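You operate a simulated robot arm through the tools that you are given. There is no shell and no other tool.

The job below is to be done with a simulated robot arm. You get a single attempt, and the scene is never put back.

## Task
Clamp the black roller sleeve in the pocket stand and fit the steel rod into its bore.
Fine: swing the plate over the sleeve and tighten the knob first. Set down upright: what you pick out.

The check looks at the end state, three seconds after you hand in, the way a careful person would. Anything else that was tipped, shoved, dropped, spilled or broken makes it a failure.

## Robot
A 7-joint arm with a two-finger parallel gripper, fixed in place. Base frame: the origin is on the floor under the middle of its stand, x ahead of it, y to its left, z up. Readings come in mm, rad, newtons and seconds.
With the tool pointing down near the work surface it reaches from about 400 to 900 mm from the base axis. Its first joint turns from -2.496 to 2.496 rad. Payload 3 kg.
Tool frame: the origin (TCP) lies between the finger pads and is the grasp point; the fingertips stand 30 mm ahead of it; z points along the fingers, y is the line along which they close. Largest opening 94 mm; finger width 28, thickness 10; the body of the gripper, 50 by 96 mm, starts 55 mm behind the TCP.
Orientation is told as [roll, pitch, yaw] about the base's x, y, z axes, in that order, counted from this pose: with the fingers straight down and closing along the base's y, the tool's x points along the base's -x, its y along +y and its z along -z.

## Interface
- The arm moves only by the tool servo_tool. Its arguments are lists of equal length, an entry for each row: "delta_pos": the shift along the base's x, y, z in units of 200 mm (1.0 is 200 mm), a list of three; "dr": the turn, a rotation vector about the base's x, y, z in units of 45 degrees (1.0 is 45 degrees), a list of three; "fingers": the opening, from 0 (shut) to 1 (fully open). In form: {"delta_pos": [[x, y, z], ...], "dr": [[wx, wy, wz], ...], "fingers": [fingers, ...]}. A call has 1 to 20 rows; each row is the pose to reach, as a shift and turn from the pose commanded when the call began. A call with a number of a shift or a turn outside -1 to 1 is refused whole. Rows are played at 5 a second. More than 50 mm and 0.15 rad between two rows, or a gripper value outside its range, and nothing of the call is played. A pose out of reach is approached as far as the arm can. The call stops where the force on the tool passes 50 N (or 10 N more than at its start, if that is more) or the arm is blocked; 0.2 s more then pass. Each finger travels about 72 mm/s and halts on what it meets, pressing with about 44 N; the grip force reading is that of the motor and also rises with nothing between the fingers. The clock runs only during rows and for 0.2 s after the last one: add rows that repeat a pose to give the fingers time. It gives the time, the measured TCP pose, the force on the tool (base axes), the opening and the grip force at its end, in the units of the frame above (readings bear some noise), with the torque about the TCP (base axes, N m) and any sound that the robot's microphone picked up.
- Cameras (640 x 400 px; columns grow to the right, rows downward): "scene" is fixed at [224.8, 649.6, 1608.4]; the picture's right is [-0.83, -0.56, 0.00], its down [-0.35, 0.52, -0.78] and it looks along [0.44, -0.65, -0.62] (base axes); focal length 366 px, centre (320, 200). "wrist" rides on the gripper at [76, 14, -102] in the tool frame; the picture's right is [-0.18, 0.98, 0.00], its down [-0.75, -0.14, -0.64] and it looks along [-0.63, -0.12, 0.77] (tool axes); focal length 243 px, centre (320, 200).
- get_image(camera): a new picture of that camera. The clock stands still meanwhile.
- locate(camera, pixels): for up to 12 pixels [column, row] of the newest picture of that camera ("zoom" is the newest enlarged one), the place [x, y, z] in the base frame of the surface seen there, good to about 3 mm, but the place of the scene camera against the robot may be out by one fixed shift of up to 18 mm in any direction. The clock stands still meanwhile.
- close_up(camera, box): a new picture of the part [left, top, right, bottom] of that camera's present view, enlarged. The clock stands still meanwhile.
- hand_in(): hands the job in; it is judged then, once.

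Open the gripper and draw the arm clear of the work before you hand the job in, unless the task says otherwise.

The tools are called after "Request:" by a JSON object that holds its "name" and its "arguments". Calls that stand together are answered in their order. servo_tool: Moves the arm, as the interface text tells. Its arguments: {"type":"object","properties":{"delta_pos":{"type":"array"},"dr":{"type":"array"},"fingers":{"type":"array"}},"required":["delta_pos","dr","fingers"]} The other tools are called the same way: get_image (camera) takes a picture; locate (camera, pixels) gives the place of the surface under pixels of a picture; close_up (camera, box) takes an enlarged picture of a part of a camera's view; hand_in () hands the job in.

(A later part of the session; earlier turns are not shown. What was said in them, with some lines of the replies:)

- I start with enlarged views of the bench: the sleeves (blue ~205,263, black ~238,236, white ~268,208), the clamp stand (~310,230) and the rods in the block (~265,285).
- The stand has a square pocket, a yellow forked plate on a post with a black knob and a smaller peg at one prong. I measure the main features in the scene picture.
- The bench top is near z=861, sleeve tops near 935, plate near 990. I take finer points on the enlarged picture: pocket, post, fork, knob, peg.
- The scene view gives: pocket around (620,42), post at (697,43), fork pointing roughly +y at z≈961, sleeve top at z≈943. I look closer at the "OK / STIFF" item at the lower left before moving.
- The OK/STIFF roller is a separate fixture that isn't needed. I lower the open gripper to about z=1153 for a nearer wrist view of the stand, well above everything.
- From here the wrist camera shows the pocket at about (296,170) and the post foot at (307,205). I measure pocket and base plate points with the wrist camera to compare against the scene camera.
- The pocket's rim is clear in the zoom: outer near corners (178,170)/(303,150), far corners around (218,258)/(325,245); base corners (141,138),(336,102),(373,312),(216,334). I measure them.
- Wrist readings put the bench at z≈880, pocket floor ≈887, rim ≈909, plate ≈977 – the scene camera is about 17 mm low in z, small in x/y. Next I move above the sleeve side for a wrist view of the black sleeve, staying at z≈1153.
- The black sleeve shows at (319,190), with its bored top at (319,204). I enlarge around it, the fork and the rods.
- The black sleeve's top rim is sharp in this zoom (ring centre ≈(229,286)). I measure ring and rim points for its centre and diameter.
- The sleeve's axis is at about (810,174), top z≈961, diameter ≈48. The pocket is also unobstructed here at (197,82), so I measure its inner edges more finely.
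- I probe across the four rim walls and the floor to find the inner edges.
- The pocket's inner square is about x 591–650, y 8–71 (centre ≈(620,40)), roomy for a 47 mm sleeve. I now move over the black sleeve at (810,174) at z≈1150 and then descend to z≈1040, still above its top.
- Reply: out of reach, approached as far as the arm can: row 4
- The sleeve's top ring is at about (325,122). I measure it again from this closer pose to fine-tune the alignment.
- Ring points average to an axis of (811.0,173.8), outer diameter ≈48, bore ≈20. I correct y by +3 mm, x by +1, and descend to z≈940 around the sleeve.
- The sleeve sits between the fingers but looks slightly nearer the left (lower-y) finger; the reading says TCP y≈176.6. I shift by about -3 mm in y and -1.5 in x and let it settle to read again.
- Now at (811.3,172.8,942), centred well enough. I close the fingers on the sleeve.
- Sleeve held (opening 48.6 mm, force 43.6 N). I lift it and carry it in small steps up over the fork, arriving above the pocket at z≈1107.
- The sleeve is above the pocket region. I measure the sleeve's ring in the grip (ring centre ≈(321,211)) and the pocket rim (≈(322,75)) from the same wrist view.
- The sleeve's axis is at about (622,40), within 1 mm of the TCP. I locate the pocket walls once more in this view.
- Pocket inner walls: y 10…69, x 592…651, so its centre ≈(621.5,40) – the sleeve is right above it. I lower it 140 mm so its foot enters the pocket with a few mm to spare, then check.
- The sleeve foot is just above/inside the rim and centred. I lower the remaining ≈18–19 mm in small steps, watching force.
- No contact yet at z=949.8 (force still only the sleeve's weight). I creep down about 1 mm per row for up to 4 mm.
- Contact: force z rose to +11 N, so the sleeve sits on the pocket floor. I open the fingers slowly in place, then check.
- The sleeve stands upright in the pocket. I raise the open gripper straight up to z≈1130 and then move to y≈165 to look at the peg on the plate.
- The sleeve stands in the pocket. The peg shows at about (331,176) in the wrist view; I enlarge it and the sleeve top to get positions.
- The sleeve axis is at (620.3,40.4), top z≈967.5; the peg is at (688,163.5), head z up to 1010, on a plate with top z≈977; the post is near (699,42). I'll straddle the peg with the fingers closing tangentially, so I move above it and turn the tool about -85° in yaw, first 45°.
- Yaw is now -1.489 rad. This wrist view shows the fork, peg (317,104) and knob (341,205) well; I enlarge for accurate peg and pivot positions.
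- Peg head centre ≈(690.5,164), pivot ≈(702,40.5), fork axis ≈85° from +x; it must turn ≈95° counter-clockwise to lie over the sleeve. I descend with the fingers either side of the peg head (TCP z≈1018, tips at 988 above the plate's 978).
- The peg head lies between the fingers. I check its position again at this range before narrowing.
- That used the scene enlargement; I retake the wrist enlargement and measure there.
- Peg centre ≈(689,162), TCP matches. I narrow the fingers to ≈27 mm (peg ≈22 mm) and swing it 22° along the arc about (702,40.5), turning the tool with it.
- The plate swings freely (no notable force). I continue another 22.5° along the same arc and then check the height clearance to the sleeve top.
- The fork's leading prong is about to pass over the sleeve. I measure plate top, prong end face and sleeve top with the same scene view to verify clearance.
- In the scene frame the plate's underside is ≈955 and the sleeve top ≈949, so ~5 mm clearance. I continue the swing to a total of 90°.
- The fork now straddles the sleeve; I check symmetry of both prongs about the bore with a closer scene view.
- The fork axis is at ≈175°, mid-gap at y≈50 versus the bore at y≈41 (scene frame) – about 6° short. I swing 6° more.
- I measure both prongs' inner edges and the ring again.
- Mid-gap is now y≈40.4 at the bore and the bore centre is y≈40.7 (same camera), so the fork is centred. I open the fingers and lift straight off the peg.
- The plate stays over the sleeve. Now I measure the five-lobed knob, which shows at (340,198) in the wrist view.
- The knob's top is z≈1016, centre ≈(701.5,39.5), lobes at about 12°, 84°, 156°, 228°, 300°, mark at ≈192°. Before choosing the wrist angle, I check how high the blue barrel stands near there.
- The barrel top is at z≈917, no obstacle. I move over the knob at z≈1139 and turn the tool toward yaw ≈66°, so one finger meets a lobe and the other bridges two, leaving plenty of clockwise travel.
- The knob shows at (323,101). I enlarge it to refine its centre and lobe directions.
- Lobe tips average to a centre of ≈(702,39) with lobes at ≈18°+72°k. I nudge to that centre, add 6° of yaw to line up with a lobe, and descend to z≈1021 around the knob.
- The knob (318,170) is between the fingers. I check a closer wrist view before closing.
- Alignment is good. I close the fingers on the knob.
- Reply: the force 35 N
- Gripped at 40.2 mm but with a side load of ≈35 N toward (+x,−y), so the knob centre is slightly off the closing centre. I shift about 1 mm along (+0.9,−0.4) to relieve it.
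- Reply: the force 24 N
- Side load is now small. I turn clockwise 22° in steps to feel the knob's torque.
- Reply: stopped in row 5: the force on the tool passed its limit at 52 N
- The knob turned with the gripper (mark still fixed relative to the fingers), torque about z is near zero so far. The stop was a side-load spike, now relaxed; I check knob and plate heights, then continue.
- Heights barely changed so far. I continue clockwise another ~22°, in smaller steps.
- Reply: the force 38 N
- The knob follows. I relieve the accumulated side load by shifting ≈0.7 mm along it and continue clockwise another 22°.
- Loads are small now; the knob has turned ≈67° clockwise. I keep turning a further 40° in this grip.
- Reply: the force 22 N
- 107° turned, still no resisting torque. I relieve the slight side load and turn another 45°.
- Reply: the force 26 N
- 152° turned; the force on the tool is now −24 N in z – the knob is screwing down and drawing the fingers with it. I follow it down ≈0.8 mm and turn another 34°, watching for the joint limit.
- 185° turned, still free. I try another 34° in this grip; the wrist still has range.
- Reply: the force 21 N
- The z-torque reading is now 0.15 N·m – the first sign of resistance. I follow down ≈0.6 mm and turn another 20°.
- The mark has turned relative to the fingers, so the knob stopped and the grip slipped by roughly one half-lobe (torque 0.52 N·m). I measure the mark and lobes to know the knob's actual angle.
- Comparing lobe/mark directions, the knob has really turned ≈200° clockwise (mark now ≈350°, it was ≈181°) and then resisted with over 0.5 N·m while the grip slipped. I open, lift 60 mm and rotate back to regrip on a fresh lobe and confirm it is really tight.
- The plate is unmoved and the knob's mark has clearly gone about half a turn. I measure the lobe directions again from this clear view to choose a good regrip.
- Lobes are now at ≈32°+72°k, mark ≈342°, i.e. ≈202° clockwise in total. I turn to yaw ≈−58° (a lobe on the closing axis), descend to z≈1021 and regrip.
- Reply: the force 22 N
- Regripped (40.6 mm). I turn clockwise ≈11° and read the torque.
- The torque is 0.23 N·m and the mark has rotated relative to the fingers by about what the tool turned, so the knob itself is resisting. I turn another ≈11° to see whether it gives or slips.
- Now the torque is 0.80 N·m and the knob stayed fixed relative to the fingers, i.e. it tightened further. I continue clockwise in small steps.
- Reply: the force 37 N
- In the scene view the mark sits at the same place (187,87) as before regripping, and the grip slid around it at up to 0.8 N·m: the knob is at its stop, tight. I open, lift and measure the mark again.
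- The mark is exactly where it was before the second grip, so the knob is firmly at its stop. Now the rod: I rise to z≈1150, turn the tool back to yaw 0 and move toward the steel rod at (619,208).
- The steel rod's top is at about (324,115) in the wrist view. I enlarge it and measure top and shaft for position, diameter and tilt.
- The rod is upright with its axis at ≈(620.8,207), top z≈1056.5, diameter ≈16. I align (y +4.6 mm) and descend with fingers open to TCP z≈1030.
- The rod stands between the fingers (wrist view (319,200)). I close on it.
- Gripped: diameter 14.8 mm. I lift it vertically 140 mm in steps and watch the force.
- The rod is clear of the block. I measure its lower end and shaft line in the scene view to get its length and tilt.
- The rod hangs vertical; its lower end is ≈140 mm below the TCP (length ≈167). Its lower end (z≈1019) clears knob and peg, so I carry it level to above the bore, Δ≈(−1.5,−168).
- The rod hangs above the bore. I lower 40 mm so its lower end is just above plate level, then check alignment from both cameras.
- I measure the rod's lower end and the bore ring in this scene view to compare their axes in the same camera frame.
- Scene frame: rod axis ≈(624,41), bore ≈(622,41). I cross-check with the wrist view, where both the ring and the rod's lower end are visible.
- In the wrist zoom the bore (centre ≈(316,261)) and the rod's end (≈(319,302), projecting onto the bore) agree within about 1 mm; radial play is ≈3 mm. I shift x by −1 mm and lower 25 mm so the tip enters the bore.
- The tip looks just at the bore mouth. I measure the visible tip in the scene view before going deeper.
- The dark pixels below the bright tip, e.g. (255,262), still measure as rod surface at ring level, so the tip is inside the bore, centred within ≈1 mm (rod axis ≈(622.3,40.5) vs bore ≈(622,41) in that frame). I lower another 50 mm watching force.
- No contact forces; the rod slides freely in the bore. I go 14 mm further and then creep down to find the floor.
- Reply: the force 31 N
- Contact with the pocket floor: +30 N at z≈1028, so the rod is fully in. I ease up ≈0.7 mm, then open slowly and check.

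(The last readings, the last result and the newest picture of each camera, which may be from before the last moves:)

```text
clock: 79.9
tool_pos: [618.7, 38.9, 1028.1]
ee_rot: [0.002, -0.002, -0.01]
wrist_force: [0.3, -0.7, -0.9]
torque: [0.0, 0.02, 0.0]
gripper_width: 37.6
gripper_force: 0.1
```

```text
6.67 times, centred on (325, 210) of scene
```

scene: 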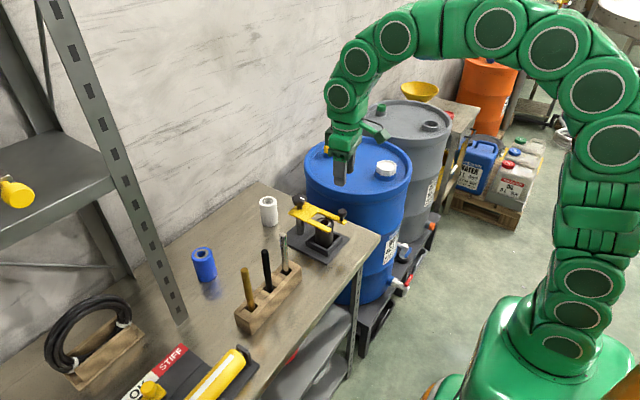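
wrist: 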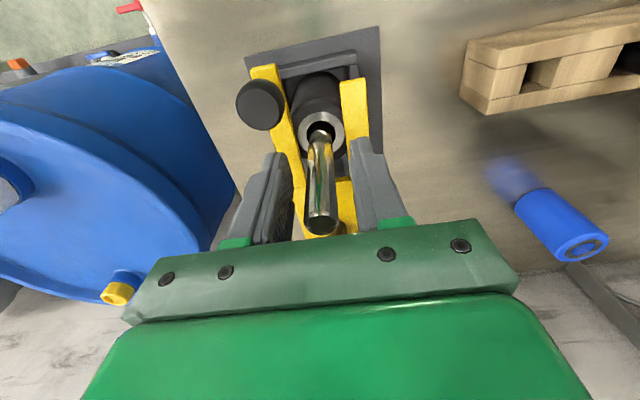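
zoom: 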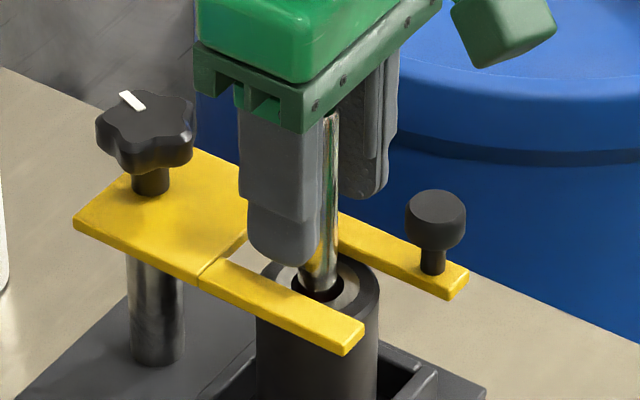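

The rod stands released in the bore with a slight natural lean. I open wider, lift straight up 120 mm, then draw back toward the robot.

Request:
{"name": "servo_tool", "arguments": {"delta_pos": [[0, 0, 0], [0, 0, 0.05], [0, 0, 0.12], [0, 0, 0.22], [0, 0, 0.34], [0, 0, 0.46], [0, 0, 0.6], [-0.1, 0, 0.75], [-0.3, 0, 0.85], [-0.5, 0, 0.95], [-0.6, 0, 1.0], [-0.6, 0, 1.0]], "dr": [[0, 0, 0], [0, 0, 0], [0, 0, 0], [0, 0, 0], [0, 0, 0], [0, 0, 0], [0, 0, 0], [0, 0, 0], [0, 0, 0], [0, 0, 0], [0, 0, 0], [0, 0, 0]], "fingers": [0.6, 0.6, 0.6, 0.6, 0.6, 0.6, 0.6, 0.6, 0.6, 0.6, 0.6, 0.6]}}

Request:
{"name": "get_image", "arguments": {"camera": "scene"}}

Request:
{"name": "close_up", "arguments": {"camera": "scene", "box": [270, 170, 370, 250]}}

Request:
{"name": "get_image", "arguments": {"camera": "wrist"}}

```text
clock: 82.5
tool_pos: [498.2, 37.0, 1228.6]
ee_rot: [0.002, -0.001, -0.008]
wrist_force: [0.0, -0.8, 0.6]
torque: [-0.03, -0.02, -0.01]
gripper_width: 56.1
gripper_force: 0.1
```

```text
taken
```

scene: 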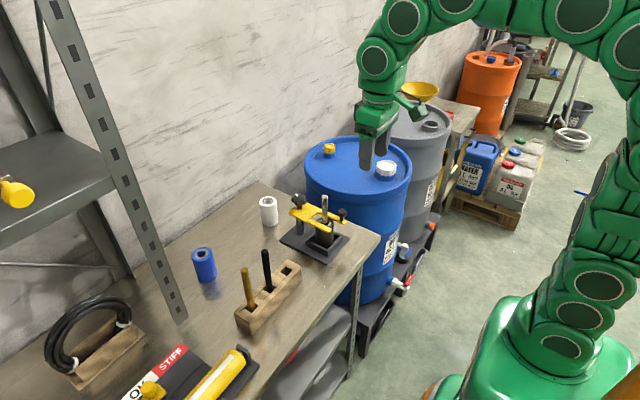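

```text
5.00 times, centred on (320, 210) of scene
```

zoom: 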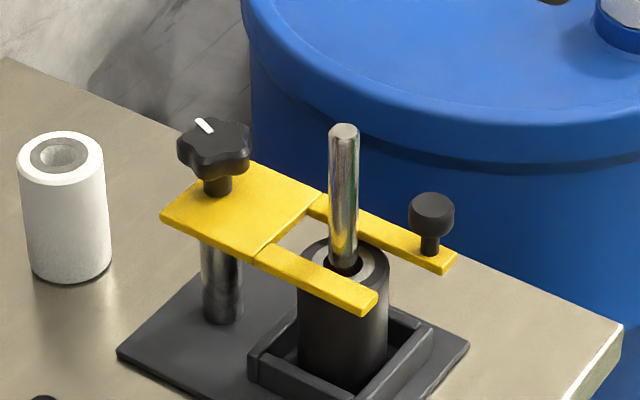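

```text
taken
```

wrist: 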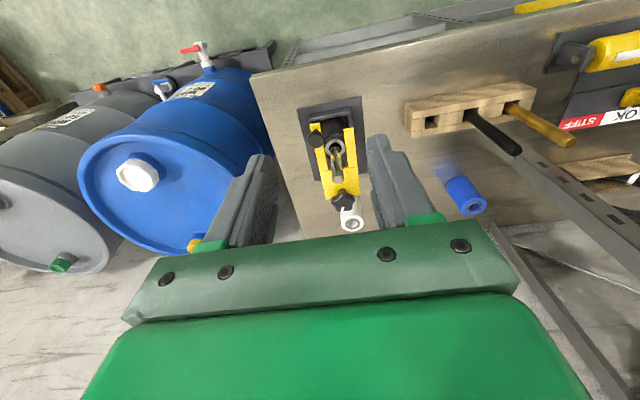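

Everything is standing: rod in the sleeve, fork over it, the other sleeves and rods untouched. A last enlarged wrist look at the fork, knob mark and rod.

Request:
{"name": "close_up", "arguments": {"camera": "wrist", "box": [290, 90, 380, 240]}}

Request:
{"name": "close_up", "arguments": {"camera": "scene", "box": [300, 190, 360, 250]}}

```text
2.67 times, centred on (335, 165) of wrist
```

zoom: 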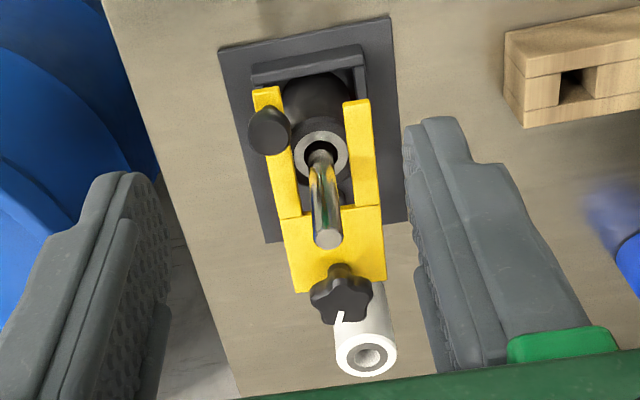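

```text
6.67 times, centred on (330, 220) of scene
```

zoom: 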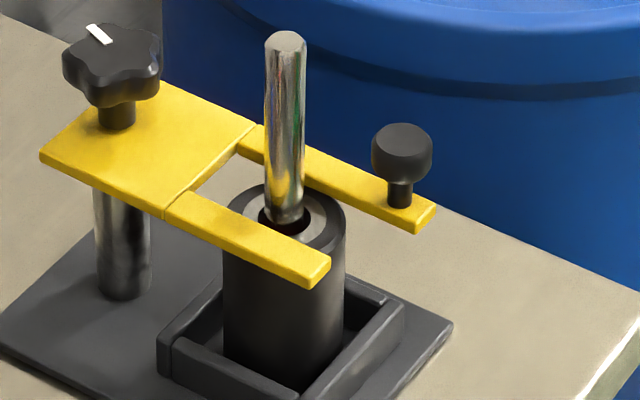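

The fork is centred on the sleeve, the knob is tight (mark unchanged) and the rod is seated upright in the bore. I open the gripper fully and back off a little more before handing in.

Request:
{"name": "servo_tool", "arguments": {"delta_pos": [[-0.05, 0, 0.1], [-0.1, 0, 0.2], [-0.1, 0, 0.2], [-0.1, 0, 0.2]], "dr": [[0, 0, 0], [0, 0, 0], [0, 0, 0], [0, 0, 0]], "fingers": [1, 1, 1, 1]}}

```text
clock: 83.5
tool_pos: [476.6, 39.1, 1268.8]
ee_rot: [0.001, 0.0, -0.008]
wrist_force: [-0.1, -0.4, 0.5]
torque: [0.01, 0.02, 0.01]
gripper_width: 93.9
gripper_force: 0.0
```

The gripper is open (93.9 mm) and clear of the work at z≈1269, and the last pictures show the finished assembly. I hand in the job.

Request:
{"name": "hand_in", "arguments": {}}

```text
The job is handed in.
```

The black sleeve is standing in the pocket with the plate swung over it and the knob tightened. The steel rod is in its bore. The job is handed in; I don't have the check's verdict.

- **Sleeve:** it stands upright, and its axis measured within about 1 mm of the pocket's centre.
- **Plate:** I swung it about 96° until its two prongs sat evenly either side of the bore. It stays about 4 mm above the sleeve and did not come down when I tightened the knob.
- **Knob:** it turned about 200° clockwise and then stopped. I gripped it again and turned until the fingers slipped at about 0.8 N·m, and its mark had not moved.
- **Rod:** it went in after the knob was tight and slid down freely until it touched the pocket floor. It leans slightly, because the bore is about 6 mm wider than the rod.
- **Rest of the bench:** in the last pictures the other two sleeves and the other two rods were still in place and upright. The gripper is open and clear of the work.
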